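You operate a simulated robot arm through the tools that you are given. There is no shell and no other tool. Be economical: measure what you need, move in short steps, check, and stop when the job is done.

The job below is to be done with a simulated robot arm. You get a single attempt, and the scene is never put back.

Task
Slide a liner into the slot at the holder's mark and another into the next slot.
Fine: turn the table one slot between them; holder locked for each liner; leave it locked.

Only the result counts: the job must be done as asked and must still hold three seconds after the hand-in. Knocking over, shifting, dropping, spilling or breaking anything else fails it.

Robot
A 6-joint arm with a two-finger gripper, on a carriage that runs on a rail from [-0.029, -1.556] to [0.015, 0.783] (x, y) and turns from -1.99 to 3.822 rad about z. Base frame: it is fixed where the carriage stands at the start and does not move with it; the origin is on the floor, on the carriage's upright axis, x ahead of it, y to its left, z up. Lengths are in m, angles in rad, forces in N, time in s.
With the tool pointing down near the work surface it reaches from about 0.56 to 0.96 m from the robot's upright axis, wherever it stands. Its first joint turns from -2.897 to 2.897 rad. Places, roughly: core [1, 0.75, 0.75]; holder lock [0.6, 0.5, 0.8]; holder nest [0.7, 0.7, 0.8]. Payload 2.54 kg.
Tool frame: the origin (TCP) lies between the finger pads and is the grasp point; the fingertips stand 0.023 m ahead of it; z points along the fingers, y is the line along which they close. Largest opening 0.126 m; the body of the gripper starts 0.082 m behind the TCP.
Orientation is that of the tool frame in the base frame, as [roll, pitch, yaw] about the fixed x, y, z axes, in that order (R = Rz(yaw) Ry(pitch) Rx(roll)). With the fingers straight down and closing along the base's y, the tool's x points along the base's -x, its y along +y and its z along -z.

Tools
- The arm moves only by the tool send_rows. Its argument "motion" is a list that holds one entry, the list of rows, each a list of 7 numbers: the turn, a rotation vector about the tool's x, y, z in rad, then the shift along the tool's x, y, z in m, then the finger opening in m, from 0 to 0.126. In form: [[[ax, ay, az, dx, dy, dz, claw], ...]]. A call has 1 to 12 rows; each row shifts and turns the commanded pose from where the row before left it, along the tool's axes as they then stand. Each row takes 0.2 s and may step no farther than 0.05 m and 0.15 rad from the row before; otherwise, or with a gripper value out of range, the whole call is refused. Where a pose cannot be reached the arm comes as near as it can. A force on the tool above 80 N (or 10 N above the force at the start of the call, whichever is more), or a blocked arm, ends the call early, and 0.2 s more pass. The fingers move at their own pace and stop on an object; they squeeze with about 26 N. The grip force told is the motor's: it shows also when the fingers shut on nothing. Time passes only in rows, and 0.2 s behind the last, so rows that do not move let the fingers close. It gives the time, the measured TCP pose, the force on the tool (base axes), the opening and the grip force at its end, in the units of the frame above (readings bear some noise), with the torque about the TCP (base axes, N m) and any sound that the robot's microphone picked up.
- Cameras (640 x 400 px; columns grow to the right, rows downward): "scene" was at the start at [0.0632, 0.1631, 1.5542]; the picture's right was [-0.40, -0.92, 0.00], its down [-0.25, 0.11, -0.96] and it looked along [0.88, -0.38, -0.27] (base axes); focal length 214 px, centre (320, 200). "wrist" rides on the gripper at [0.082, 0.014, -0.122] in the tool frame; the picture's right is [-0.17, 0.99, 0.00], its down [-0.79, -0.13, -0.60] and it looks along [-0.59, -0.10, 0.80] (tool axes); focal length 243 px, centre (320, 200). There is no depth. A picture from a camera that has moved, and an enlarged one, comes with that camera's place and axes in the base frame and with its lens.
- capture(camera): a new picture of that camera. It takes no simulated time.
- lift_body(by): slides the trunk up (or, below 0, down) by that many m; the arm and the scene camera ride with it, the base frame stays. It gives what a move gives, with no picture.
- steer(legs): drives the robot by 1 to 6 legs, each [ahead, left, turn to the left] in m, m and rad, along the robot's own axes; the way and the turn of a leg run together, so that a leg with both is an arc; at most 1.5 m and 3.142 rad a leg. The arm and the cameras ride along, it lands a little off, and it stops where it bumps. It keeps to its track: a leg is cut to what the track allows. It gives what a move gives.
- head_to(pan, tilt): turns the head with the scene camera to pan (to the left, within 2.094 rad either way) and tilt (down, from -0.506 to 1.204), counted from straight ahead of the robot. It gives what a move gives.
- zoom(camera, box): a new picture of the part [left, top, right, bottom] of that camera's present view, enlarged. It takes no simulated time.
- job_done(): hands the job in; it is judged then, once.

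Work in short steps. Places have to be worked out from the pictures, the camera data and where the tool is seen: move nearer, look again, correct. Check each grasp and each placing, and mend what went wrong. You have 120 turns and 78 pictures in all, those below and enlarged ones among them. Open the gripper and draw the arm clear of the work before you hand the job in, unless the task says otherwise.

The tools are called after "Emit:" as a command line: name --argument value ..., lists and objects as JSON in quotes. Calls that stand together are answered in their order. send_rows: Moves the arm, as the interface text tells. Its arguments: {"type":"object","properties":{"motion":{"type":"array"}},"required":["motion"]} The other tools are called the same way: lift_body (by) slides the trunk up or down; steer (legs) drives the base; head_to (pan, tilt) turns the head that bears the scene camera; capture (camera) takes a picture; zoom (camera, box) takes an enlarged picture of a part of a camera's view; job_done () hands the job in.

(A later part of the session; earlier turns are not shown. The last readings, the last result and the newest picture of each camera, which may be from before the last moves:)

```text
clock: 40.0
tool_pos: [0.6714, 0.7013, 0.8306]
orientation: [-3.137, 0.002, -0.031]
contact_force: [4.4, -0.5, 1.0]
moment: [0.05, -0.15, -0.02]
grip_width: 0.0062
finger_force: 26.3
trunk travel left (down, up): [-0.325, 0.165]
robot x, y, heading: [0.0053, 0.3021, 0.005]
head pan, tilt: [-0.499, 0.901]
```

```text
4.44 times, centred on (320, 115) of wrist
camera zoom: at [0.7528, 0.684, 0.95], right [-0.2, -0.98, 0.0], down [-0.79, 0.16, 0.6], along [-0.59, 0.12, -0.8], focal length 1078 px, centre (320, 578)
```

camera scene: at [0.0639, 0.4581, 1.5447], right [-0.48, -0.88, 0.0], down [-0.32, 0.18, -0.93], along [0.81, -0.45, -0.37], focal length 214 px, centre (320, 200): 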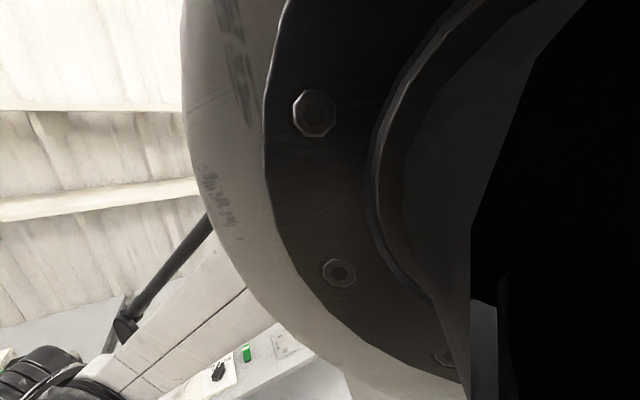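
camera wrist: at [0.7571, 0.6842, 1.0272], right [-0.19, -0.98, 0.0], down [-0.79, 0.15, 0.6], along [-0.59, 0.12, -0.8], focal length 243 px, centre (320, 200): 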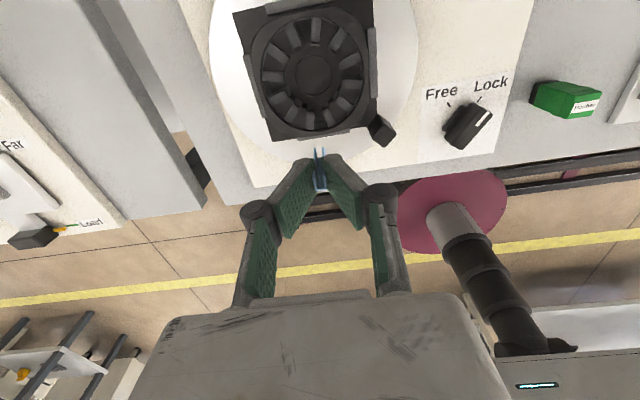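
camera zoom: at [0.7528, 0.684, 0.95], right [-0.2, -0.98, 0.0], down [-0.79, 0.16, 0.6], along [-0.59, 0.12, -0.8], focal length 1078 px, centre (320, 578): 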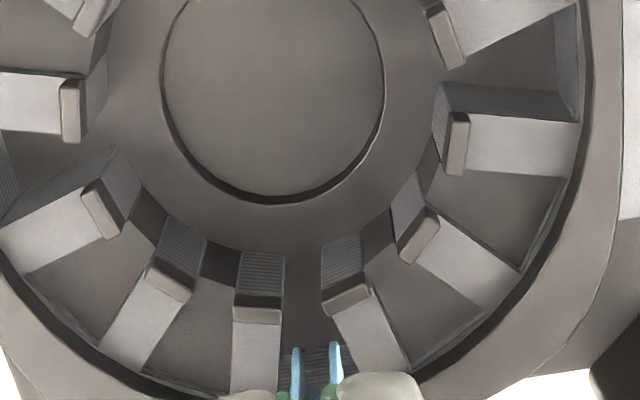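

A light +x force: the liner's back touches the outer wall/rim. I back off inward 2 mm and lower 10 mm.

Emit:
send_rows --motion '[[[0, 0, 0, 0.0025, 0, 0, 0.004], [0, 0, 0, 0, 0, 0.006, 0.004], [0, 0, 0, 0, 0, 0.004, 0.004]]]'

Emit:
zoom --camera "wrist" --box '[260, 70, 380, 160]'

```text
clock: 40.8
tool_pos: [0.6739, 0.7031, 0.8201]
orientation: [-3.139, 0.002, -0.032]
contact_force: [0.3, -0.4, -0.6]
moment: [0.03, 0.03, 0.01]
grip_width: 0.0058
finger_force: 26.2
trunk travel left (down, up): [-0.325, 0.165]
robot x, y, heading: [0.0063, 0.3028, 0.005]
head pan, tilt: [-0.499, 0.901]
```

```text
4.44 times, centred on (320, 115) of wrist
camera zoom: at [0.7553, 0.6854, 0.94], right [-0.2, -0.98, 0.0], down [-0.78, 0.16, 0.6], along [-0.59, 0.12, -0.8], focal length 1078 px, centre (320, 578)
```

zoom: 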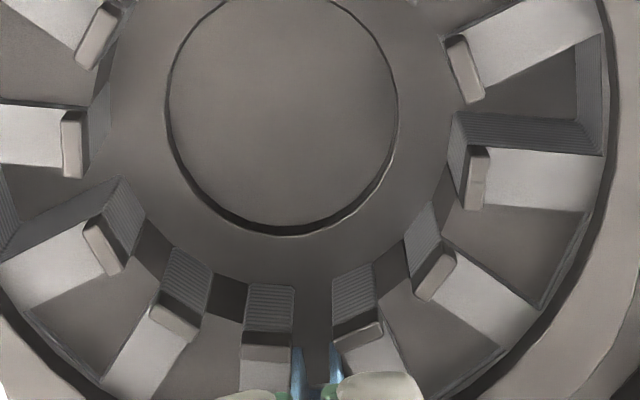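

Free of load now; the liner is between the teeth. I lower another 10 mm.

Emit:
send_rows --motion '[[[0, 0, 0, 0, 0, 0.004, 0.004], [0, 0, 0, 0, 0, 0.004, 0.004], [0, 0, 0, 0, 0, 0.002, 0.004]]]'

Emit:
zoom --camera "wrist" --box '[250, 100, 390, 210]'

```text
clock: 41.6
tool_pos: [0.6734, 0.7006, 0.8104]
orientation: [-3.138, 0.001, -0.032]
contact_force: [-0.3, 0.2, 8.2]
moment: [0.01, -0.03, -0.02]
grip_width: 0.0061
finger_force: 26.2
trunk travel left (down, up): [-0.325, 0.165]
robot x, y, heading: [0.0069, 0.302, 0.004]
head pan, tilt: [-0.499, 0.901]
```

```text
3.64 times, centred on (320, 155) of wrist
camera zoom: at [0.7546, 0.6847, 0.9303], right [-0.2, -0.98, 0.0], down [-0.79, 0.16, 0.6], along [-0.59, 0.12, -0.8], focal length 882 px, centre (320, 364)
```

zoom: 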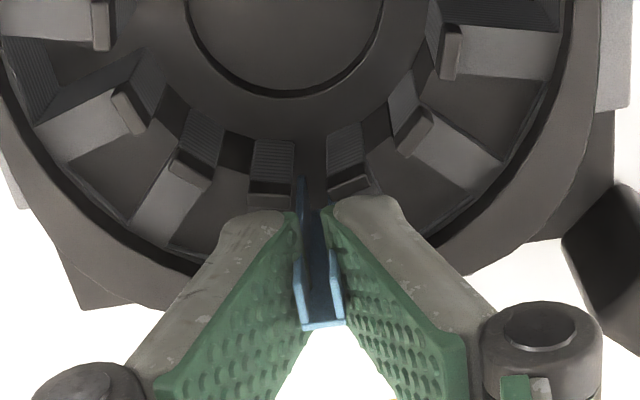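

An 8 N upward force: fingertips (z≈0.787) are about on the core top; liner spans z≈0.762–0.795, so it's inserted most of the way. I raise 1 mm, open and lift to look.

Emit:
send_rows --motion '[[[0, 0, 0, 0, 0, -0.001, 0.004], [0, 0, 0, 0, 0, 0, 0.03], [0, 0, 0, 0, 0, 0, 0.03], [0, 0, 0, 0, 0, -0.03, 0.03], [0, 0, 0, 0, 0, -0.03, 0.03]]]'

Emit:
zoom --camera "wrist" --box '[250, 70, 390, 180]'

```text
clock: 42.8
tool_pos: [0.6737, 0.6993, 0.872]
orientation: [-3.137, 0.002, -0.03]
contact_force: [-0.4, 0.3, -0.3]
moment: [-0.03, -0.05, -0.03]
grip_width: 0.0303
finger_force: 0.1
trunk travel left (down, up): [-0.325, 0.165]
robot x, y, heading: [0.0064, 0.3002, 0.002]
head pan, tilt: [-0.499, 0.901]
```

```text
3.64 times, centred on (320, 125) of wrist
camera zoom: at [0.7555, 0.6836, 0.9915], right [-0.2, -0.98, 0.0], down [-0.78, 0.16, 0.6], along [-0.59, 0.12, -0.8], focal length 882 px, centre (320, 473)
```

zoom: 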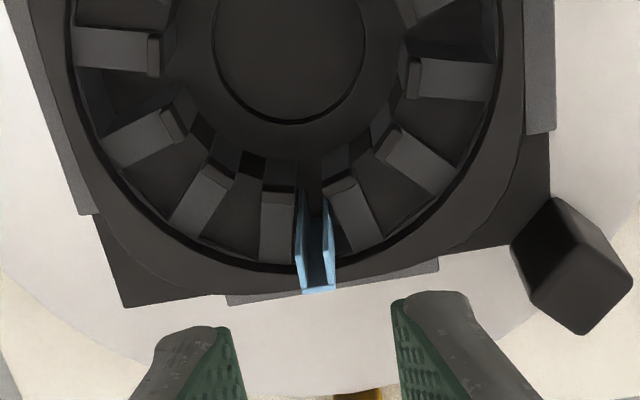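

The liner stands in the slot, protruding ~8 mm. I close the fingers and press it down, centred slightly inward so the tips miss the rim.

Emit:
send_rows --motion '[[[0, 0, 0, 0.004, -0.001, 0, 0.0], [0, 0, 0, 0, 0, 0.02, 0.0], [0, 0, 0, 0, 0, 0.02, 0.0], [0, 0, 0, 0, 0, 0.008, 0.0], [0, 0, 0, 0, 0, 0.004, 0.0], [0, 0, 0, 0, 0, 0.004, 0.0], [0, 0, 0, 0, 0, 0.003, 0.0], [0, 0, 0, 0, 0, 0.003, 0.0]]]'

Emit:
zoom --camera "wrist" --box '[250, 100, 390, 210]'

```text
clock: 44.6
tool_pos: [0.6764, 0.702, 0.8081]
orientation: [-3.136, 0.001, -0.032]
contact_force: [0.9, 0.0, 35.4]
moment: [0.0, 0.2, 0.0]
grip_width: 0.0392
finger_force: 26.4
trunk travel left (down, up): [-0.325, 0.165]
robot x, y, heading: [0.005, 0.3023, 0.0]
head pan, tilt: [-0.499, 0.901]
```

```text
3.64 times, centred on (320, 155) of wrist
camera zoom: at [0.7582, 0.6845, 0.9291], right [-0.2, -0.98, 0.0], down [-0.79, 0.16, 0.6], along [-0.59, 0.12, -0.8], focal length 882 px, centre (320, 364)
```

zoom: 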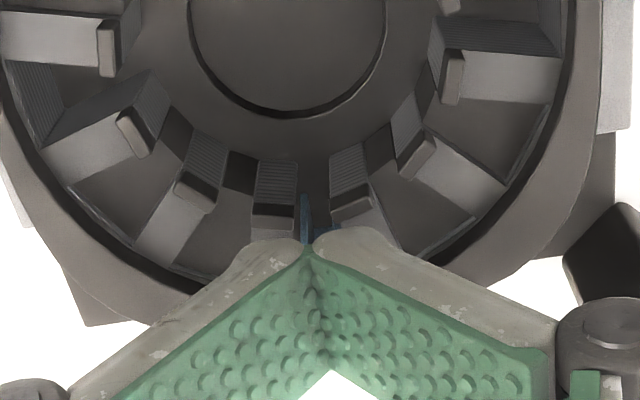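

Force 35 N with the tips at z≈0.785. I lift and inspect.

Emit:
send_rows --motion '[[[0, 0, 0, 0, 0, -0.01, 0.0], [0, 0, 0, 0, 0, -0.03, 0.0], [0, 0, 0, -0.02, 0, -0.03, 0.02]]]'

Emit:
zoom --camera "wrist" --box '[270, 50, 370, 130]'

```text
clock: 45.4
tool_pos: [0.658, 0.7023, 0.8791]
orientation: [-3.138, 0.003, -0.032]
contact_force: [0.2, -0.7, -0.4]
moment: [-0.01, 0.05, 0.0]
grip_width: 0.0202
finger_force: 0.0
trunk travel left (down, up): [-0.325, 0.165]
robot x, y, heading: [0.0086, 0.3065, 0.006]
head pan, tilt: [-0.499, 0.901]
```

```text
5.00 times, centred on (320, 90) of wrist
camera zoom: at [0.7392, 0.6864, 0.9994], right [-0.2, -0.98, 0.0], down [-0.78, 0.16, 0.6], along [-0.59, 0.12, -0.8], focal length 1213 px, centre (320, 750)
```

zoom: 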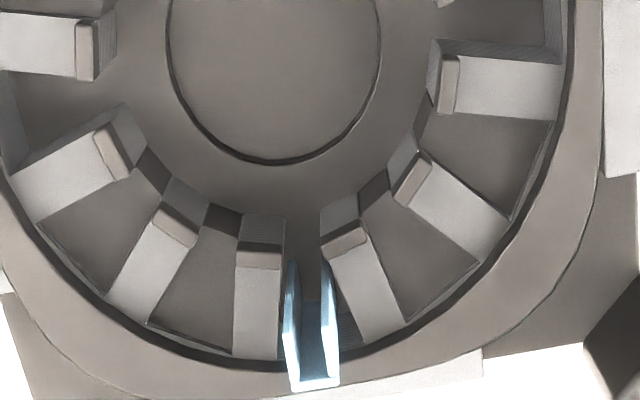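

Emit:
zoom --camera "wrist" --box '[300, 90, 340, 130]'

```text
10.00 times, centred on (320, 110) of wrist
camera zoom: at [0.7392, 0.6864, 0.9994], right [-0.2, -0.98, 0.0], down [-0.78, 0.16, 0.6], along [-0.59, 0.12, -0.8], focal length 2426 px, centre (320, 1100)
```

zoom: 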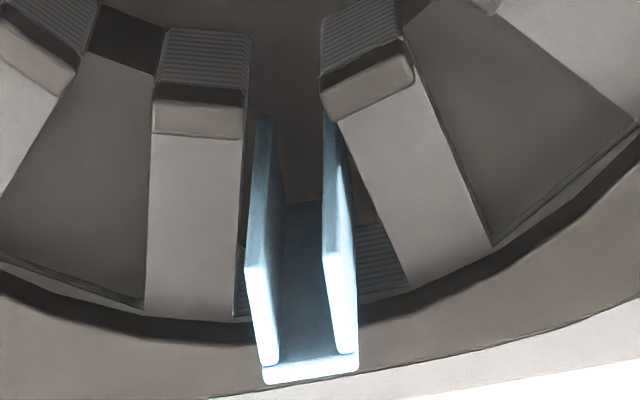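

It seems to protrude still by ~8 mm above the rim. I press again, harder, in small steps watching the force.

Emit:
send_rows --motion '[[[0, 0, 0, 0.018, 0, 0, 0.0], [0, 0, 0, 0, 0, 0.03, 0.0], [0, 0, 0, 0, 0, 0.03, 0.0], [0, 0, 0, 0, 0, 0.008, 0.0], [0, 0, 0, 0, 0, 0.003, 0.0], [0, 0, 0, 0, 0, 0.002, 0.0]]]'

Emit:
send_rows --motion '[[[0, 0, 0, 0, 0, 0.002, 0.0], [0, 0, 0, 0, 0, 0.002, 0.0]]]'

Emit:
zoom --camera "wrist" --box '[280, 130, 360, 190]'

```text
clock: 46.4
tool_pos: [0.6742, 0.7002, 0.8202]
orientation: [-3.137, 0.0, -0.031]
contact_force: [-0.5, -3.1, 63.9]
moment: [0.02, 0.12, 0.01]
grip_width: 0.0059
finger_force: 26.1
trunk travel left (down, up): [-0.325, 0.165]
robot x, y, heading: [0.0089, 0.3043, 0.003]
head pan, tilt: [-0.499, 0.901]
stopped in row 5: the force on the tool passed its limit at 82 N (the readings are from after the stop); the commanded pose is now the measured one
```

```text
clock: 47.0
tool_pos: [0.675, 0.6994, 0.8111]
orientation: [-3.135, 0.002, -0.032]
contact_force: [0.3, -0.4, 41.6]
moment: [-0.01, 0.11, -0.04]
grip_width: 0.0315
finger_force: 26.0
trunk travel left (down, up): [-0.325, 0.165]
robot x, y, heading: [0.0037, 0.3014, 0.004]
head pan, tilt: [-0.499, 0.901]
```

```text
6.67 times, centred on (320, 160) of wrist
camera zoom: at [0.7562, 0.6838, 0.9319], right [-0.2, -0.98, 0.0], down [-0.79, 0.15, 0.6], along [-0.59, 0.12, -0.8], focal length 1618 px, centre (320, 467)
```

zoom: 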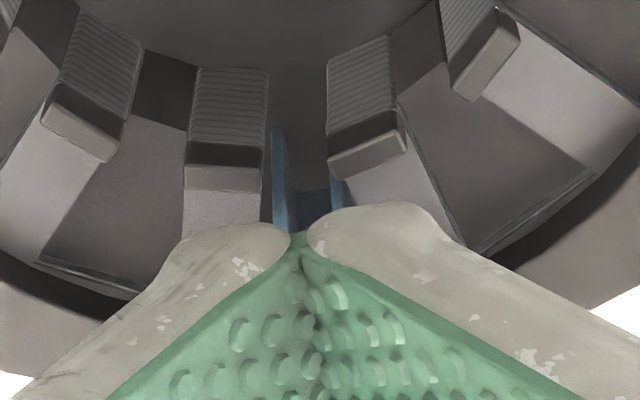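

The fingers wedge around the liner's top instead of pushing; it resisted >60 N, so it may be bottomed. I retract and inspect closely.

Emit:
send_rows --motion '[[[0, 0, 0, 0, 0, 0, 0.03], [0, 0, 0, 0, 0, 0, 0.03], [0, 0, 0, 0, 0, -0.03, 0.03], [0, 0, 0, 0.01, 0, -0.04, 0.06], [0, 0, 0, 0.01, 0, -0.04, 0.1]]]'

Emit:
zoom --camera "wrist" --box '[255, 40, 375, 125]'

```text
clock: 48.2
tool_pos: [0.6972, 0.6981, 0.9188]
orientation: [-3.137, 0.005, -0.033]
contact_force: [-0.3, 0.5, 0.1]
moment: [-0.02, 0.03, 0.02]
grip_width: 0.0999
finger_force: 0.1
trunk travel left (down, up): [-0.325, 0.165]
robot x, y, heading: [0.0036, 0.3027, 0.004]
head pan, tilt: [-0.499, 0.901]
```

```text
4.71 times, centred on (315, 82) of wrist
camera zoom: at [0.7781, 0.6821, 1.0392], right [-0.2, -0.98, 0.0], down [-0.78, 0.16, 0.6], along [-0.59, 0.12, -0.8], focal length 1142 px, centre (344, 753)
```

zoom: 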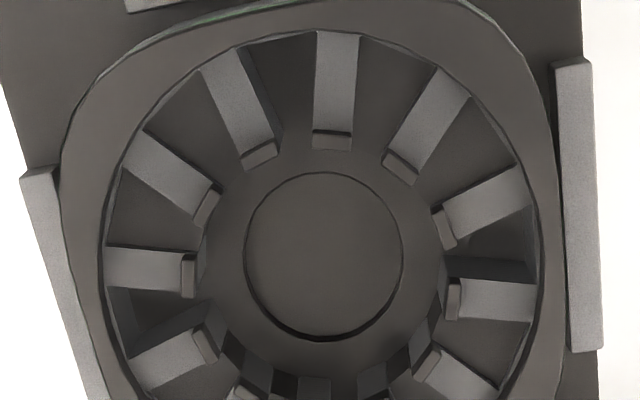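

Emit:
zoom --camera "wrist" --box '[275, 95, 365, 160]'

```text
6.15 times, centred on (320, 128) of wrist
camera zoom: at [0.7781, 0.6821, 1.0392], right [-0.2, -0.98, 0.0], down [-0.78, 0.16, 0.6], along [-0.59, 0.12, -0.8], focal length 1493 px, centre (320, 646)
```

zoom: 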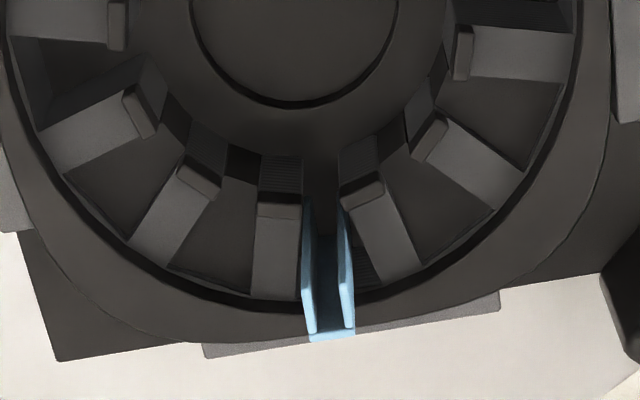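

I check whether neighbouring slots are open, and how deep, with a tight zoom.

Emit:
zoom --camera "wrist" --box '[280, 110, 350, 150]'

```text
9.14 times, centred on (315, 130) of wrist
camera zoom: at [0.7781, 0.6821, 1.0392], right [-0.2, -0.98, 0.0], down [-0.78, 0.16, 0.6], along [-0.59, 0.12, -0.8], focal length 2218 px, centre (366, 840)
```

zoom: 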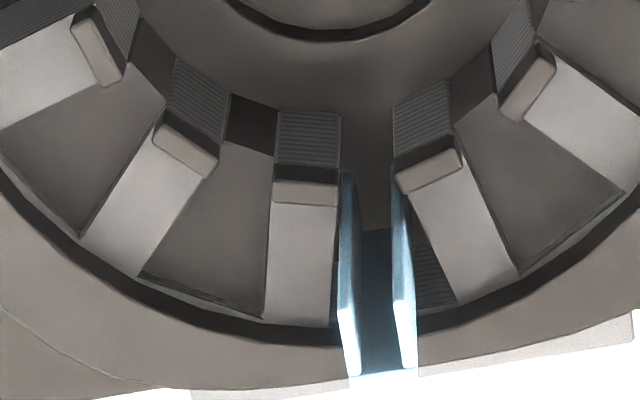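

Only four slots (90° apart) look open; the neighbours are filled. The liner reaches the slot floor, so it is seated. Next: turn the wrist back and go to the lock knob (≈(0.62, 0.535)).

Emit:
send_rows --motion '[[[0, 0, 0.15, 0, 0, 0, 0.1], [0, 0, 0.15, 0, 0, 0, 0.1], [0, 0, 0.15, 0, 0, 0, 0.1], [0, 0, 0.15, 0, 0, 0, 0.1], [0, 0, 0.15, 0, 0, 0, 0.1], [0, 0, 0.15, 0, 0, 0, 0.1], [0, 0, 0.15, 0, 0, 0, 0.1], [0, 0, 0.15, 0, 0, 0, 0.1], [0, 0, 0.15, 0, 0, 0, 0.1], [0, 0, 0.15, 0, 0, 0, 0.1], [0, 0, 0.15, 0, 0, 0, 0.1], [0, 0, 0.15, 0, 0, 0, 0.1]]]'

Emit:
send_rows --motion '[[[0, 0, 0.15, 0, 0, 0, 0.1], [0, 0, 0.15, 0, 0, 0, 0.1], [0, 0, 0.15, 0, 0, 0, 0.1], [0, 0, 0.15, 0, 0, 0, 0.1], [0, 0, 0.15, 0, 0, 0, 0.1], [0, 0, 0.15, 0, 0, 0, 0.1], [0, 0, 0.15, 0, 0, 0, 0.1], [0, 0, 0.15, 0, 0, 0, 0.1], [0, 0, 0.09, 0, 0, 0, 0.1], [0, 0, 0, 0.03, -0.039, 0, 0.1], [0, 0, 0, 0.03, -0.039, 0, 0.1], [0, 0, 0, 0.03, -0.039, 0, 0.1]]]'

Emit:
capture --camera "wrist"

```text
clock: 50.8
tool_pos: [0.6981, 0.7005, 0.9199]
orientation: [3.139, 0.001, -1.831]
contact_force: [-0.3, -0.3, 0.4]
moment: [-0.01, 0.0, -0.05]
grip_width: 0.1001
finger_force: 0.1
trunk travel left (down, up): [-0.325, 0.165]
robot x, y, heading: [0.0036, 0.3045, 0.006]
head pan, tilt: [-0.499, 0.901]
```

```text
clock: 53.4
tool_pos: [0.6089, 0.5808, 0.9185]
orientation: [3.139, -0.003, -3.121]
contact_force: [0.2, -0.1, -0.1]
moment: [0.02, -0.01, -0.01]
grip_width: 0.1003
finger_force: 0.1
trunk travel left (down, up): [-0.325, 0.165]
robot x, y, heading: [0.0064, 0.3014, 0.001]
head pan, tilt: [-0.499, 0.901]
```

```text
31 pictures are left
camera wrist: at [0.5245, 0.5929, 1.0387], right [0.14, 0.99, 0.0], down [0.8, -0.12, 0.59], along [0.59, -0.08, -0.8], focal length 243 px, centre (320, 200)
```

wrist: 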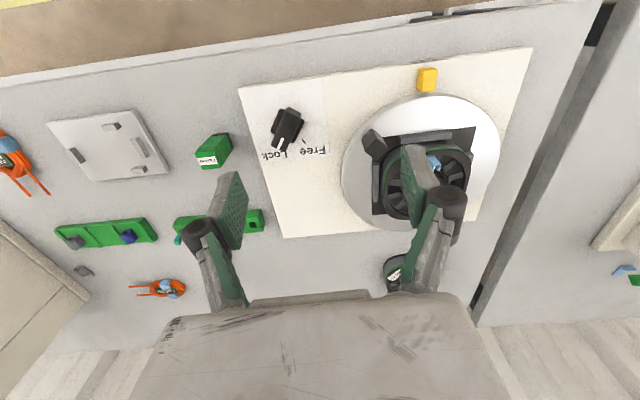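

I zoom on the knob.

Emit:
zoom --camera "wrist" --box '[250, 95, 330, 165]'

```text
5.71 times, centred on (290, 130) of wrist
camera zoom: at [0.5245, 0.5929, 1.0387], right [0.14, 0.99, 0.0], down [0.8, -0.12, 0.59], along [0.59, -0.08, -0.8], focal length 1386 px, centre (491, 600)
```

zoom: 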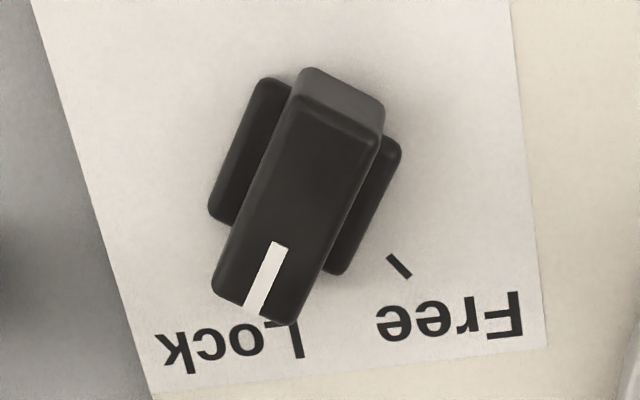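

Knob pivot ≈(0.624, 0.538), bar top ≈0.765; Lock at −36°, Free at +29° (turn ≈ +1.13 rad). I align the gripper across the bar (yaw 2.513) and descend to just above.

Emit:
send_rows --motion '[[[0, 0, 0.13, 0, 0, 0, 0.08], [0, 0, 0.13, 0, 0, 0, 0.06], [0, 0, 0.13, 0, 0, 0, 0.045], [0, 0, 0.13, 0, 0, 0, 0.045], [0, 0, 0.129, 0, 0, 0, 0.045], [0, 0, 0, -0.0374, -0.026, 0, 0.045], [0, 0, 0, 0, 0, 0.045, 0.045], [0, 0, 0, 0, 0, 0.045, 0.045], [0, 0, 0, 0, 0, 0.025, 0.045]]]'

Emit:
zoom --camera "wrist" --box '[230, 110, 410, 250]'

```text
clock: 55.4
tool_pos: [0.6254, 0.5375, 0.8046]
orientation: [3.14, -0.005, 2.513]
contact_force: [0.3, -0.4, -0.8]
moment: [-0.03, -0.01, 0.0]
grip_width: 0.0448
finger_force: 0.1
trunk travel left (down, up): [-0.325, 0.165]
robot x, y, heading: [0.0087, 0.3035, 0.006]
head pan, tilt: [-0.499, 0.901]
```

```text
2.86 times, centred on (320, 180) of wrist
camera zoom: at [0.5672, 0.5972, 0.9253], right [0.71, 0.7, 0.0], down [0.56, -0.57, 0.59], along [0.42, -0.42, -0.8], focal length 693 px, centre (320, 257)
```

zoom: 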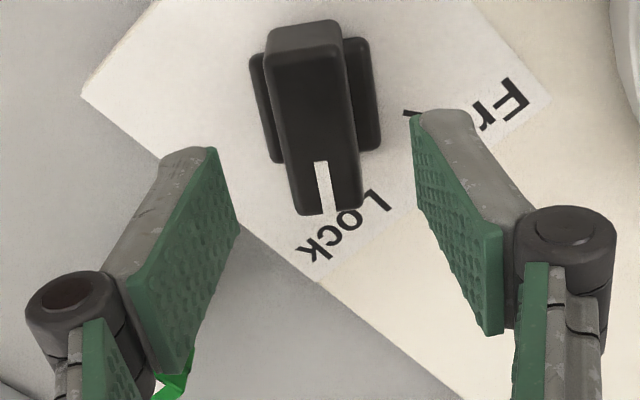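

Aligned. I descend 26 mm and close on the bar.

Emit:
send_rows --motion '[[[0, 0, 0, 0, 0, 0.015, 0.045], [0, 0, 0, 0, 0, 0.011, 0.045], [0, 0, 0, 0, 0, 0, 0.01], [0, 0, 0, 0, 0, 0, 0.01], [0, 0, 0, 0, 0, 0, 0.01]]]'

Emit:
zoom --camera "wrist" --box '[230, 110, 410, 250]'

```text
clock: 56.6
tool_pos: [0.6225, 0.5394, 0.7779]
orientation: [3.141, -0.006, 2.514]
contact_force: [-12.3, -10.1, -13.6]
moment: [-0.49, -0.12, -0.07]
grip_width: 0.0211
finger_force: 45.2
trunk travel left (down, up): [-0.325, 0.165]
robot x, y, heading: [0.0079, 0.3064, -0.0]
head pan, tilt: [-0.499, 0.901]
```

```text
2.86 times, centred on (320, 180) of wrist
camera zoom: at [0.5657, 0.5974, 0.8998], right [0.71, 0.7, 0.0], down [0.56, -0.57, 0.59], along [0.42, -0.42, -0.8], focal length 693 px, centre (320, 257)
```

zoom: 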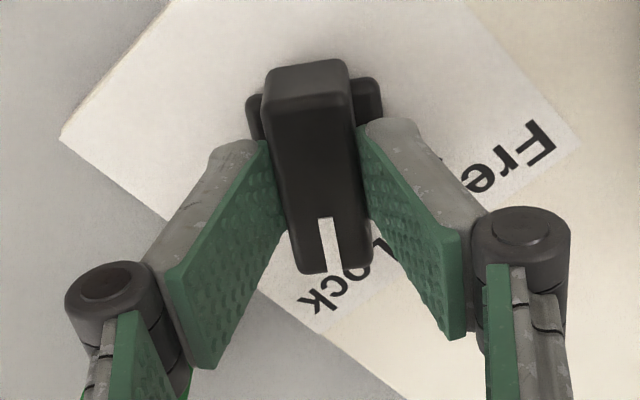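

Gripped but ~6 mm ahead of the pivot (≈(0.618, 0.544)). I reopen, recentre and close again.

Emit:
send_rows --motion '[[[0, 0, 0, 0, 0, 0, 0.045], [0, 0, 0, 0, 0, 0, 0.045], [0, 0, 0, 0.006, -0.0015, 0, 0.045], [0, 0, 0, 0, 0, 0, 0.01], [0, 0, 0, 0, 0, 0, 0.01], [0, 0, 0, 0, 0, 0, 0.01]]]'

```text
clock: 58.0
tool_pos: [0.6178, 0.543, 0.779]
orientation: [3.14, -0.002, 2.514]
contact_force: [5.1, 6.6, 2.7]
moment: [0.28, 0.0, 0.11]
grip_width: 0.021
finger_force: 45.4
trunk travel left (down, up): [-0.325, 0.165]
robot x, y, heading: [0.0076, 0.3019, 0.004]
head pan, tilt: [-0.499, 0.901]
```

Better. Now I turn the knob CCW toward Free in steps.

Emit:
send_rows --motion '[[[0, 0, -0.12, 0, 0, 0, 0.01], [0, 0, -0.12, 0, 0, 0, 0.01], [0, 0, -0.12, 0, 0, 0, 0.01]]]'

```text
clock: 58.8
tool_pos: [0.6161, 0.5386, 0.7781]
orientation: [3.141, -0.004, 2.874]
contact_force: [-15.8, -12.5, -15.3]
moment: [-0.58, -0.73, -0.14]
grip_width: 0.0209
finger_force: 44.9
trunk travel left (down, up): [-0.325, 0.165]
robot x, y, heading: [0.008, 0.3018, 0.003]
head pan, tilt: [-0.499, 0.901]
```

The force/displacement suggest the pivot is ~10 mm ahead (toward the tip). I continue the turn on an arc about it.

Emit:
send_rows --motion '[[[0, 0, 0, 0, -0.0035, 0, 0.01], [0, 0, -0.12, 0, -0.0012, 0, 0.01], [0, 0, -0.12, 0, -0.0012, 0, 0.01], [0, 0, -0.12, 0, -0.0012, 0, 0.01]]]'

Emit:
capture --camera "wrist"

```text
clock: 59.8
tool_pos: [0.6162, 0.5352, 0.7795]
orientation: [3.139, -0.001, -3.046]
contact_force: [4.9, 14.6, 11.6]
moment: [0.21, 1.16, 0.07]
grip_width: 0.0207
finger_force: 45.0
trunk travel left (down, up): [-0.325, 0.165]
robot x, y, heading: [0.007, 0.3029, 0.005]
head pan, tilt: [-0.499, 0.901]
```

```text
27 pictures are left
camera wrist: at [0.5335, 0.5419, 0.8998], right [0.07, 1.0, 0.0], down [0.8, -0.06, 0.6], along [0.59, -0.04, -0.8], focal length 243 px, centre (320, 200)
```

wrist: 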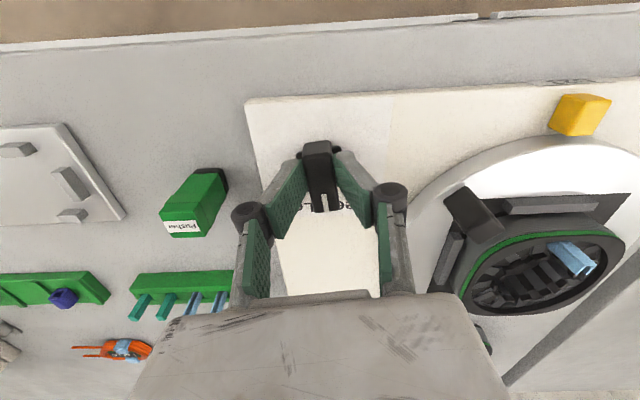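

Knob follows. I turn the remaining ~0.4 rad.

Emit:
send_rows --motion '[[[0, 0, -0.12, 0, 0.0005, 0, 0.01], [0, 0, -0.12, 0, -0.0005, 0, 0.01], [0, 0, -0.12, 0, -0.0005, 0, 0.01]]]'

```text
clock: 60.6
tool_pos: [0.618, 0.5329, 0.7789]
orientation: [3.137, 0.001, -2.688]
contact_force: [20.9, 11.5, 22.0]
moment: [-0.09, 0.25, 0.04]
grip_width: 0.0213
finger_force: 45.1
trunk travel left (down, up): [-0.325, 0.165]
robot x, y, heading: [0.0042, 0.3035, 0.003]
head pan, tilt: [-0.499, 0.901]
```

Turned 1.08 rad; a bit more, then release and lift to look.

Emit:
send_rows --motion '[[[0, 0, -0.07, 0, 0, 0, 0.01], [0, 0, 0, 0, 0, 0, 0.05], [0, 0, 0, 0, 0, 0, 0.05], [0, 0, 0, 0, 0, -0.04, 0.05], [0, 0, 0, 0, 0, -0.04, 0.05], [0, 0, 0, 0.02, 0.03, -0.02, 0.1]]]'

Emit:
capture --camera "wrist"

```text
clock: 62.0
tool_pos: [0.5839, 0.5494, 0.8797]
orientation: [3.136, -0.002, -2.617]
contact_force: [0.6, -0.6, -0.4]
moment: [0.0, 0.01, 0.01]
grip_width: 0.1003
finger_force: 0.1
trunk travel left (down, up): [-0.325, 0.165]
robot x, y, heading: [0.0021, 0.3041, 0.001]
head pan, tilt: [-0.499, 0.901]
```

```text
26 pictures are left
camera wrist: at [0.5057, 0.5209, 1.0008], right [-0.35, 0.94, 0.0], down [0.75, 0.28, 0.6], along [0.56, 0.21, -0.8], focal length 243 px, centre (320, 200)
```

wrist: 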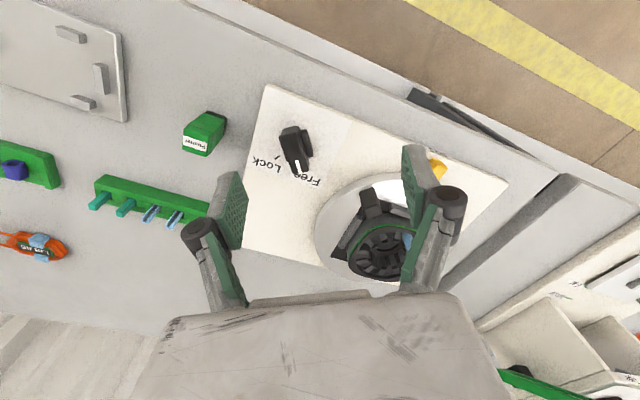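

The pointer is now at Free. Only slots at 90° steps are open, so one table slot = 90°. I go above the turntable's black handle (≈(0.648, 0.638, 0.776)), fingers closing tangentially (yaw ≈3.95).

Emit:
send_rows --motion '[[[0, 0, -0.143, 0, 0, 0, 0.08], [0, 0, -0.143, 0, 0, 0, 0.06], [0, 0, 0, -0.0362, 0.005, 0, 0.06], [0, 0, 0, -0.0362, 0.005, 0, 0.06], [0, 0, 0, -0.0362, 0.005, 0, 0.06], [0, 0, 0, 0, 0, 0.03, 0.06], [0, 0, 0, 0, 0, 0.02, 0.06]]]'

Emit:
capture --camera "wrist"

```text
clock: 63.6
tool_pos: [0.6489, 0.6399, 0.83]
orientation: [3.136, 0.0, -2.332]
contact_force: [-0.9, 0.7, -0.1]
moment: [-0.02, -0.01, 0.01]
grip_width: 0.0599
finger_force: 0.1
trunk travel left (down, up): [-0.325, 0.165]
robot x, y, heading: [0.0045, 0.3005, -0.001]
head pan, tilt: [-0.499, 0.901]
```

```text
25 pictures are left
camera wrist: at [0.5828, 0.5889, 0.9493], right [-0.6, 0.8, 0.0], down [0.64, 0.48, 0.6], along [0.48, 0.36, -0.8], focal length 243 px, centre (320, 200)
```

wrist: 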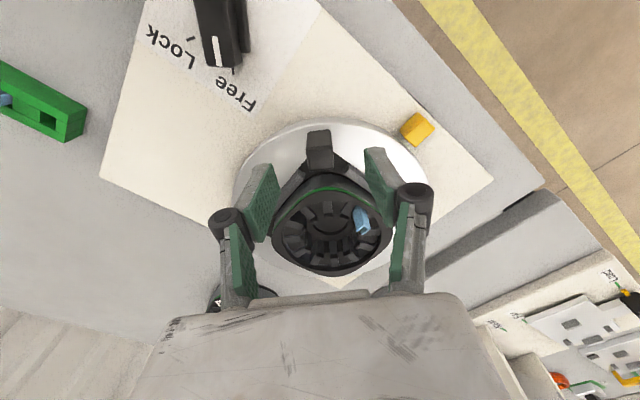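

The handle is right between the fingers. I zoom the core to confirm which slots are open.

Emit:
zoom --camera "wrist" --box '[265, 170, 395, 285]'

```text
3.48 times, centred on (330, 228) of wrist
camera zoom: at [0.5828, 0.5889, 0.9493], right [-0.6, 0.8, 0.0], down [0.64, 0.48, 0.6], along [0.48, 0.36, -0.8], focal length 844 px, centre (285, 104)
```

zoom: 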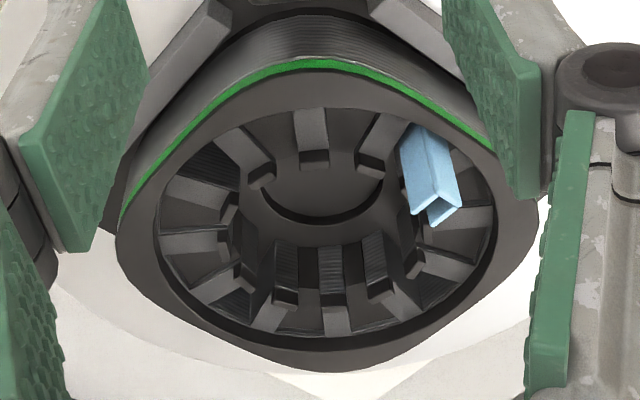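

Emit:
zoom --camera "wrist" --box '[292, 195, 372, 270]'

```text
5.33 times, centred on (332, 232) of wrist
camera zoom: at [0.5828, 0.5889, 0.9493], right [-0.6, 0.8, 0.0], down [0.64, 0.48, 0.6], along [0.48, 0.36, -0.8], focal length 1294 px, centre (256, 27)
```

zoom: 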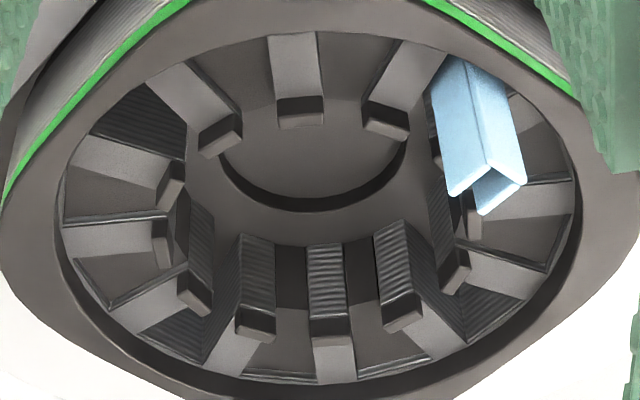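

Confirmed: open slots are 90° apart with two filled ones between. I descend on the handle and grip it.

Emit:
send_rows --motion '[[[0, 0, 0, -0.003, 0, 0.02, 0.06], [0, 0, 0, 0, 0, 0.022, 0.06], [0, 0, 0, 0, 0, 0, 0.01], [0, 0, 0, 0, 0, 0, 0.01], [0, 0, 0, 0, 0, 0, 0.01]]]'

Emit:
zoom --camera "wrist" --box '[220, 110, 420, 260]'

```text
clock: 64.8
tool_pos: [0.6485, 0.639, 0.7864]
orientation: [3.136, 0.0, -2.332]
contact_force: [-6.2, -0.9, 0.5]
moment: [0.11, 0.0, -0.86]
grip_width: 0.0219
finger_force: 44.9
trunk travel left (down, up): [-0.325, 0.165]
robot x, y, heading: [0.0066, 0.3013, 0.008]
head pan, tilt: [-0.499, 0.901]
```

```text
2.67 times, centred on (320, 185) of wrist
camera zoom: at [0.5832, 0.5895, 0.9085], right [-0.6, 0.8, 0.0], down [0.64, 0.48, 0.6], along [0.48, 0.36, -0.8], focal length 647 px, centre (320, 240)
```

zoom: 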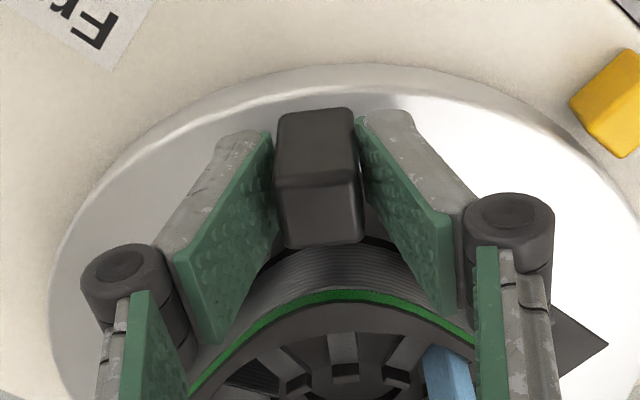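

Gripped. I turn the table CCW about (0.709, 0.701), first 0.3 rad as a test.

Emit:
send_rows --motion '[[[0, 0, -0.1, -0.00043, -0.00865, 0, 0.01], [0, 0, -0.1, -0.00043, -0.00865, 0, 0.01], [0, 0, -0.1, -0.00043, -0.00865, 0, 0.01]]]'

```text
clock: 65.6
tool_pos: [0.6673, 0.6338, 0.7896]
orientation: [3.133, 0.008, -2.025]
contact_force: [-53.2, 50.1, 14.5]
moment: [0.98, 1.59, -1.38]
grip_width: 0.0597
finger_force: 37.1
trunk travel left (down, up): [-0.325, 0.165]
robot x, y, heading: [0.0081, 0.3, 0.005]
head pan, tilt: [-0.499, 0.901]
```

Strong opposition (≈70 N) against this direction. I look before doing more.

Emit:
capture --camera "wrist"

```text
21 pictures are left
camera wrist: at [0.6187, 0.5661, 0.9087], right [-0.81, 0.58, 0.01], down [0.47, 0.65, 0.6], along [0.34, 0.49, -0.8], focal length 243 px, centre (320, 200)
```

wrist: 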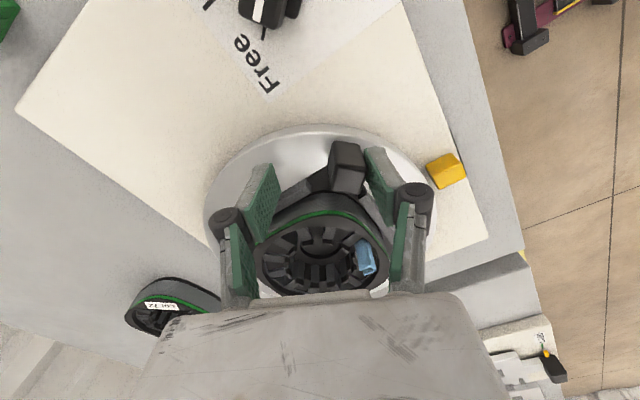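

The table did not turn. I back off and check the knob pointer against the Free tick.

Emit:
send_rows --motion '[[[0, 0, 0.1, 0, 0.009, 0, 0.06], [0, 0, 0.1, 0, 0.009, 0, 0.06], [0, 0, 0.1, 0, 0.008, 0, 0.06]]]'

Emit:
zoom --camera "wrist" --box '[130, 0, 290, 110]'

```text
clock: 66.4
tool_pos: [0.6505, 0.6399, 0.7867]
orientation: [3.137, 0.0, -2.336]
contact_force: [0.0, 0.4, -0.3]
moment: [0.0, 0.0, -0.04]
grip_width: 0.0601
finger_force: 0.1
trunk travel left (down, up): [-0.325, 0.165]
robot x, y, heading: [0.0072, 0.3042, -0.002]
head pan, tilt: [-0.499, 0.901]
```

```text
3.64 times, centred on (210, 55) of wrist
camera zoom: at [0.5842, 0.5892, 0.9073], right [-0.6, 0.8, 0.0], down [0.64, 0.48, 0.6], along [0.48, 0.36, -0.8], focal length 882 px, centre (720, 727)
```

zoom: 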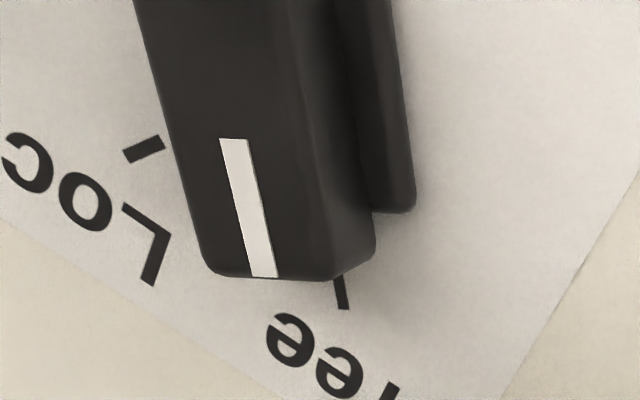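

The pointer is ~5° short of the Free tick. I go back to the knob, grip it at its pivot (0.626, 0.537) and turn it further.

Emit:
send_rows --motion '[[[0, 0, 0, 0, 0, -0.04, 0.05], [0, 0, 0, 0, 0, -0.03, 0.05], [0, 0, 0, 0.0304, -0.0179, 0, 0.05], [0, 0, 0, 0.0304, -0.0179, 0, 0.05], [0, 0, 0, 0.0304, -0.0179, 0, 0.05], [0, 0, 0.117, 0, 0, 0, 0.05], [0, 0, 0.117, 0, 0, 0, 0.05], [0, 0, 0.117, 0, 0, 0, 0.05], [0, 0, 0, 0, 0, 0.03, 0.05], [0, 0, 0, 0, 0, 0.025, 0.05], [0, 0, 0, 0, 0, 0.023, 0.05]]]'

Emit:
send_rows --motion '[[[0, 0, 0, 0, 0, 0, 0.01], [0, 0, 0, 0, 0, 0, 0.01], [0, 0, 0, 0, 0, 0, 0.01]]]'

```text
clock: 68.8
tool_pos: [0.6256, 0.5359, 0.7769]
orientation: [3.138, -0.001, -2.684]
contact_force: [-0.2, -0.1, -0.7]
moment: [-0.03, 0.04, -0.02]
grip_width: 0.0499
finger_force: 0.1
trunk travel left (down, up): [-0.325, 0.165]
robot x, y, heading: [0.0052, 0.3069, 0.003]
head pan, tilt: [-0.499, 0.901]
```

```text
clock: 69.6
tool_pos: [0.6256, 0.5365, 0.7757]
orientation: [3.135, -0.001, -2.681]
contact_force: [-7.7, 2.7, -10.6]
moment: [0.27, -0.19, 0.04]
grip_width: 0.0207
finger_force: 45.1
trunk travel left (down, up): [-0.325, 0.165]
robot x, y, heading: [0.0032, 0.3036, 0.004]
head pan, tilt: [-0.499, 0.901]
```

Gripped with small loads; I turn 0.2 rad further.

Emit:
send_rows --motion '[[[0, 0, -0.07, 0, 0, 0, 0.01], [0, 0, -0.07, 0, 0, 0, 0.01], [0, 0, -0.06, 0, 0, 0, 0.01]]]'

Emit:
zoom --camera "wrist" --box '[220, 110, 420, 260]'

```text
clock: 70.4
tool_pos: [0.6253, 0.5371, 0.7769]
orientation: [3.137, -0.001, -2.483]
contact_force: [-9.4, 5.3, -27.1]
moment: [0.11, 0.04, -1.31]
grip_width: 0.022
finger_force: 45.2
trunk travel left (down, up): [-0.325, 0.165]
robot x, y, heading: [0.004, 0.3018, 0.003]
head pan, tilt: [-0.499, 0.901]
```

```text
2.67 times, centred on (320, 185) of wrist
camera zoom: at [0.5526, 0.4982, 0.8982], right [-0.47, 0.88, 0.0], down [0.71, 0.38, 0.6], along [0.52, 0.28, -0.8], focal length 647 px, centre (320, 240)
```

zoom: 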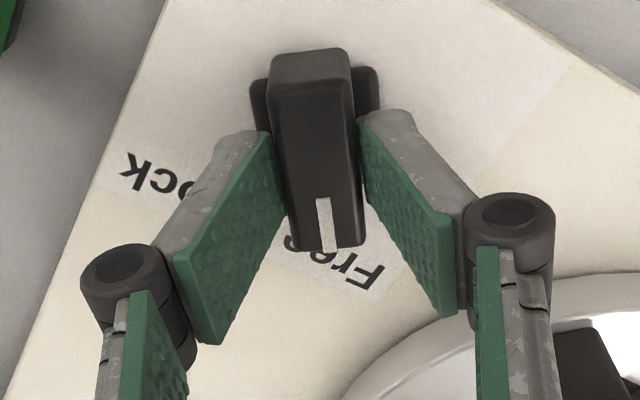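

A firm stop was reached (torque 1.3 N·m): knob is fully Free. Back to the table handle.

Emit:
send_rows --motion '[[[0, 0, 0, 0, 0, 0, 0.05], [0, 0, 0, 0, 0, 0, 0.05], [0, 0, 0, 0, 0, -0.04, 0.05], [0, 0, 0, 0, 0, -0.04, 0.06], [0, 0, 0, -0.0271, 0.022, 0, 0.06], [0, 0, 0, -0.0271, 0.022, 0, 0.06], [0, 0, 0, -0.0271, 0.022, 0, 0.06], [0, 0, -0.146, 0, 0, 0, 0.06], [0, 0, 0, 0, 0, 0.035, 0.06], [0, 0, 0, 0, 0, 0.035, 0.06]]]'

Emit:
send_rows --motion '[[[0, 0, 0, 0, 0, 0, 0.01], [0, 0, 0, 0, 0, 0, 0.01], [0, 0, 0, 0, 0, 0, 0.01], [0, 0, -0.1, -0.00043, -0.00865, 0, 0.01]]]'

```text
clock: 72.6
tool_pos: [0.6499, 0.6388, 0.7893]
orientation: [3.138, 0.0, -2.338]
contact_force: [-0.2, 0.0, 0.0]
moment: [0.0, -0.04, -0.02]
grip_width: 0.0598
finger_force: 0.1
trunk travel left (down, up): [-0.325, 0.165]
robot x, y, heading: [0.0075, 0.304, 0.01]
head pan, tilt: [-0.499, 0.901]
```

```text
clock: 73.6
tool_pos: [0.6511, 0.6404, 0.7904]
orientation: [3.133, -0.001, -2.228]
contact_force: [-47.3, 26.9, -15.8]
moment: [1.15, 0.36, -0.81]
grip_width: 0.0234
finger_force: 45.1
trunk travel left (down, up): [-0.325, 0.165]
robot x, y, heading: [0.0045, 0.3019, 0.008]
head pan, tilt: [-0.499, 0.901]
```

Still blocked CCW. I undo and try the other direction gently.

Emit:
send_rows --motion '[[[0, 0, 0.1, -0.00043, 0.00865, 0, 0.01], [0, 0, 0.1, -0.00043, 0.00865, 0, 0.01]]]'

```text
clock: 74.2
tool_pos: [0.6463, 0.643, 0.7896]
orientation: [3.14, 0.001, -2.44]
contact_force: [4.9, 10.9, 3.2]
moment: [0.12, -0.1, 0.67]
grip_width: 0.0209
finger_force: 45.1
trunk travel left (down, up): [-0.325, 0.165]
robot x, y, heading: [0.0033, 0.3027, 0.001]
head pan, tilt: [-0.499, 0.901]
```

It seems to yield this way; continue CW 0.3 rad.

Emit:
send_rows --motion '[[[0, 0, 0.1, -0.00043, 0.00865, 0, 0.01], [0, 0, 0.1, -0.00043, 0.00865, 0, 0.01], [0, 0, 0.1, -0.00043, 0.00865, 0, 0.01]]]'

Emit:
capture --camera "wrist"

```text
clock: 75.0
tool_pos: [0.632, 0.6655, 0.7895]
orientation: [3.138, 0.001, -2.739]
contact_force: [23.4, 9.6, 8.9]
moment: [0.39, -1.21, -0.02]
grip_width: 0.0211
finger_force: 45.3
trunk travel left (down, up): [-0.325, 0.165]
robot x, y, heading: [0.0023, 0.3039, 0.003]
head pan, tilt: [-0.499, 0.901]
```

```text
18 pictures are left
camera wrist: at [0.5505, 0.6461, 0.9101], right [-0.23, 0.97, 0.0], down [0.78, 0.19, 0.6], along [0.58, 0.14, -0.8], focal length 243 px, centre (320, 200)
```

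wrist: 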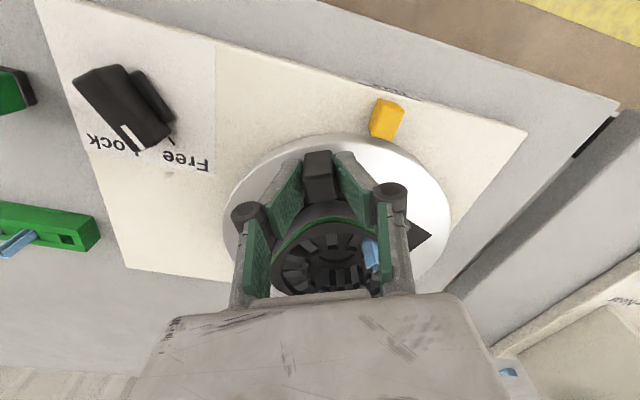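

The table turns CW (≈0.4 rad so far). I continue.

Emit:
send_rows --motion '[[[0, 0, 0.1, -0.00043, 0.00865, 0, 0.01], [0, 0, 0.1, -0.00043, 0.00865, 0, 0.01], [0, 0, 0.1, -0.00043, 0.00865, 0, 0.01], [0, 0, 0.1, -0.00043, 0.00865, 0, 0.01], [0, 0, 0.1, -0.00043, 0.00865, 0, 0.01]]]'

```text
clock: 76.2
tool_pos: [0.6248, 0.7088, 0.7886]
orientation: [3.137, -0.002, 3.043]
contact_force: [30.2, 3.4, 16.6]
moment: [0.04, -0.58, 0.54]
grip_width: 0.0214
finger_force: 45.1
trunk travel left (down, up): [-0.325, 0.165]
robot x, y, heading: [0.0043, 0.3057, 0.008]
head pan, tilt: [-0.499, 0.901]
```

Slight radial load inward; I ease 2 mm inward while continuing.

Emit:
send_rows --motion '[[[0, 0, 0.1, -0.0015, 0.00865, 0, 0.01], [0, 0, 0.1, -0.0015, 0.00865, 0, 0.01], [0, 0, 0.1, -0.00043, 0.0085, 0, 0.01], [0, 0, 0.1, -0.00043, 0.0085, 0, 0.01], [0, 0, 0.1, -0.00043, 0.0085, 0, 0.01]]]'

Emit:
zoom --camera "wrist" --box '[170, 100, 430, 300]'

```text
clock: 77.4
tool_pos: [0.6388, 0.7503, 0.7887]
orientation: [3.14, -0.005, 2.544]
contact_force: [-5.2, 0.7, -6.9]
moment: [0.36, 0.74, -0.16]
grip_width: 0.0206
finger_force: 44.9
trunk travel left (down, up): [-0.325, 0.165]
robot x, y, heading: [0.0077, 0.3038, 0.007]
head pan, tilt: [-0.499, 0.901]
```

```text
2.00 times, centred on (300, 200) of wrist
camera zoom: at [0.5794, 0.8079, 0.9103], right [0.69, 0.72, 0.0], down [0.58, -0.56, 0.59], along [0.43, -0.41, -0.81], focal length 485 px, centre (360, 200)
```

zoom: 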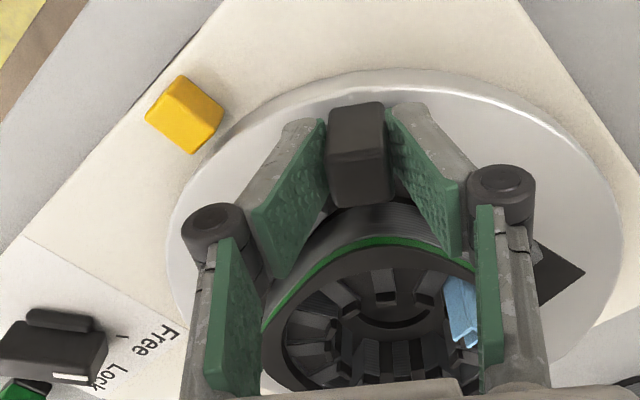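

Almost there: 0.16 rad left; I finish the 90° turn.

Emit:
send_rows --motion '[[[0, 0, 0.082, -0.0003, 0.007, 0, 0.01], [0, 0, 0.082, -0.0003, 0.007, 0, 0.01], [0, 0, 0, 0, 0, 0, 0.01]]]'

```text
clock: 78.2
tool_pos: [0.6476, 0.7613, 0.789]
orientation: [3.141, -0.005, 2.382]
contact_force: [0.2, 14.5, -5.6]
moment: [0.69, 0.32, 0.69]
grip_width: 0.021
finger_force: 44.6
trunk travel left (down, up): [-0.325, 0.165]
robot x, y, heading: [0.0091, 0.3066, 0.003]
head pan, tilt: [-0.499, 0.901]
```

Turned 90° by the tool reading. I release, lift and move to view the slot alignment with the mark.

Emit:
send_rows --motion '[[[0, 0, 0, 0, 0, 0, 0.05], [0, 0, 0, 0, 0, 0, 0.06], [0, 0, 0, 0, 0, -0.04, 0.06], [0, 0, 0, 0, 0, -0.045, 0.08], [0, 0, -0.15, 0, 0, 0, 0.126], [0, 0, -0.15, 0, 0, 0, 0.126], [0, 0, -0.15, 0, 0, 0, 0.126], [0, 0, -0.15, 0, 0, 0, 0.126], [0, 0, -0.13, 0, -0.04, 0, 0.126], [0, 0, 0, 0.02, -0.03, 0, 0.126]]]'

Emit:
zoom --camera "wrist" --box '[200, 60, 440, 260]'

```text
clock: 80.4
tool_pos: [0.621, 0.6875, 0.8746]
orientation: [3.137, -0.004, 3.114]
contact_force: [0.0, -0.2, -0.3]
moment: [0.01, 0.01, -0.01]
grip_width: 0.1258
finger_force: 0.0
trunk travel left (down, up): [-0.325, 0.165]
robot x, y, heading: [0.0063, 0.3013, 0.003]
head pan, tilt: [-0.499, 0.901]
```

```text
2.00 times, centred on (320, 160) of wrist
camera zoom: at [0.539, 0.7045, 0.9947], right [0.19, 0.98, 0.0], down [0.79, -0.16, 0.59], along [0.58, -0.11, -0.8], focal length 485 px, centre (320, 280)
```

zoom: 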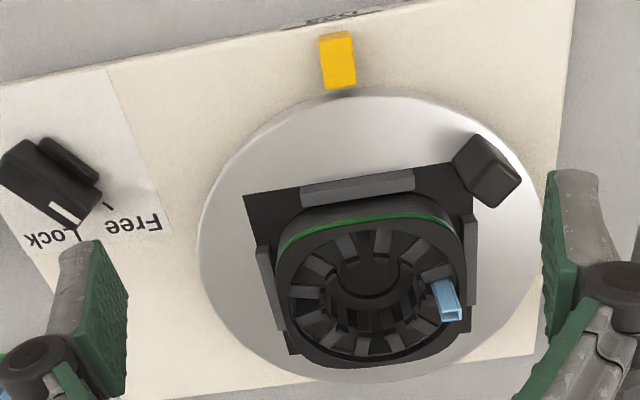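

The table is square again (edge yaw −0.032 = bench yaw) and an open slot faces the mark. Now I go to the knob to lock it.

Emit:
send_rows --motion '[[[0, 0, -0.1465, 0, 0, 0, 0.1], [0, 0, -0.1465, 0, 0, 0, 0.08], [0, 0, -0.1465, 0, 0, 0, 0.06], [0, 0, -0.1465, 0, 0, 0, 0.05], [0, 0, 0, 0.0189, -0.0326, 0, 0.05], [0, 0, 0, 0.0189, -0.0326, 0, 0.05], [0, 0, 0, 0.0189, -0.0326, 0, 0.05], [0, 0, 0, 0.0189, -0.0326, 0, 0.05], [0, 0, 0, 0, 0, 0.04, 0.05], [0, 0, 0, 0, 0, 0.035, 0.05], [0, 0, 0, 0, 0, 0.022, 0.05]]]'

Emit:
send_rows --motion '[[[0, 0, 0, 0, 0, 0, 0.01], [0, 0, 0, 0, 0, 0, 0.01], [0, 0, 0, 0, 0, 0, 0.01], [0, 0, 0.1, 0, 0, 0, 0.01], [0, 0, 0.1, 0, 0, 0, 0.01], [0, 0, 0.1, 0, 0, 0, 0.01]]]'

```text
clock: 82.8
tool_pos: [0.6271, 0.5391, 0.7752]
orientation: [3.138, 0.0, -2.587]
contact_force: [-0.5, -0.1, -0.6]
moment: [-0.03, 0.0, 0.01]
grip_width: 0.0501
finger_force: 0.1
trunk travel left (down, up): [-0.325, 0.165]
robot x, y, heading: [0.0077, 0.3031, 0.007]
head pan, tilt: [-0.499, 0.901]
```

```text
clock: 84.2
tool_pos: [0.6277, 0.5379, 0.7757]
orientation: [3.138, -0.003, -2.89]
contact_force: [10.5, -23.6, -15.3]
moment: [-0.17, -1.35, 0.06]
grip_width: 0.0208
finger_force: 45.0
trunk travel left (down, up): [-0.325, 0.165]
robot x, y, heading: [0.0035, 0.3048, 0.003]
head pan, tilt: [-0.499, 0.901]
```

Turning smoothly. I continue to Lock with slight overshoot to feel the stop.

Emit:
send_rows --motion '[[[0, 0, 0.12, 0, -0.001, 0, 0.01], [0, 0, 0.12, 0, 0, 0, 0.01], [0, 0, 0.12, 0, 0, 0, 0.01], [0, 0, 0.12, 0, 0, 0, 0.01], [0, 0, 0.12, 0, 0, 0, 0.01], [0, 0, 0.12, 0, 0, 0, 0.01], [0, 0, 0.12, 0, 0, 0, 0.01]]]'

```text
clock: 85.8
tool_pos: [0.6261, 0.5361, 0.776]
orientation: [-3.141, -0.006, 2.554]
contact_force: [-2.1, -44.7, -25.3]
moment: [-0.52, 0.33, 0.02]
grip_width: 0.0212
finger_force: 44.9
trunk travel left (down, up): [-0.325, 0.165]
robot x, y, heading: [0.0078, 0.3027, 0.003]
head pan, tilt: [-0.499, 0.901]
```

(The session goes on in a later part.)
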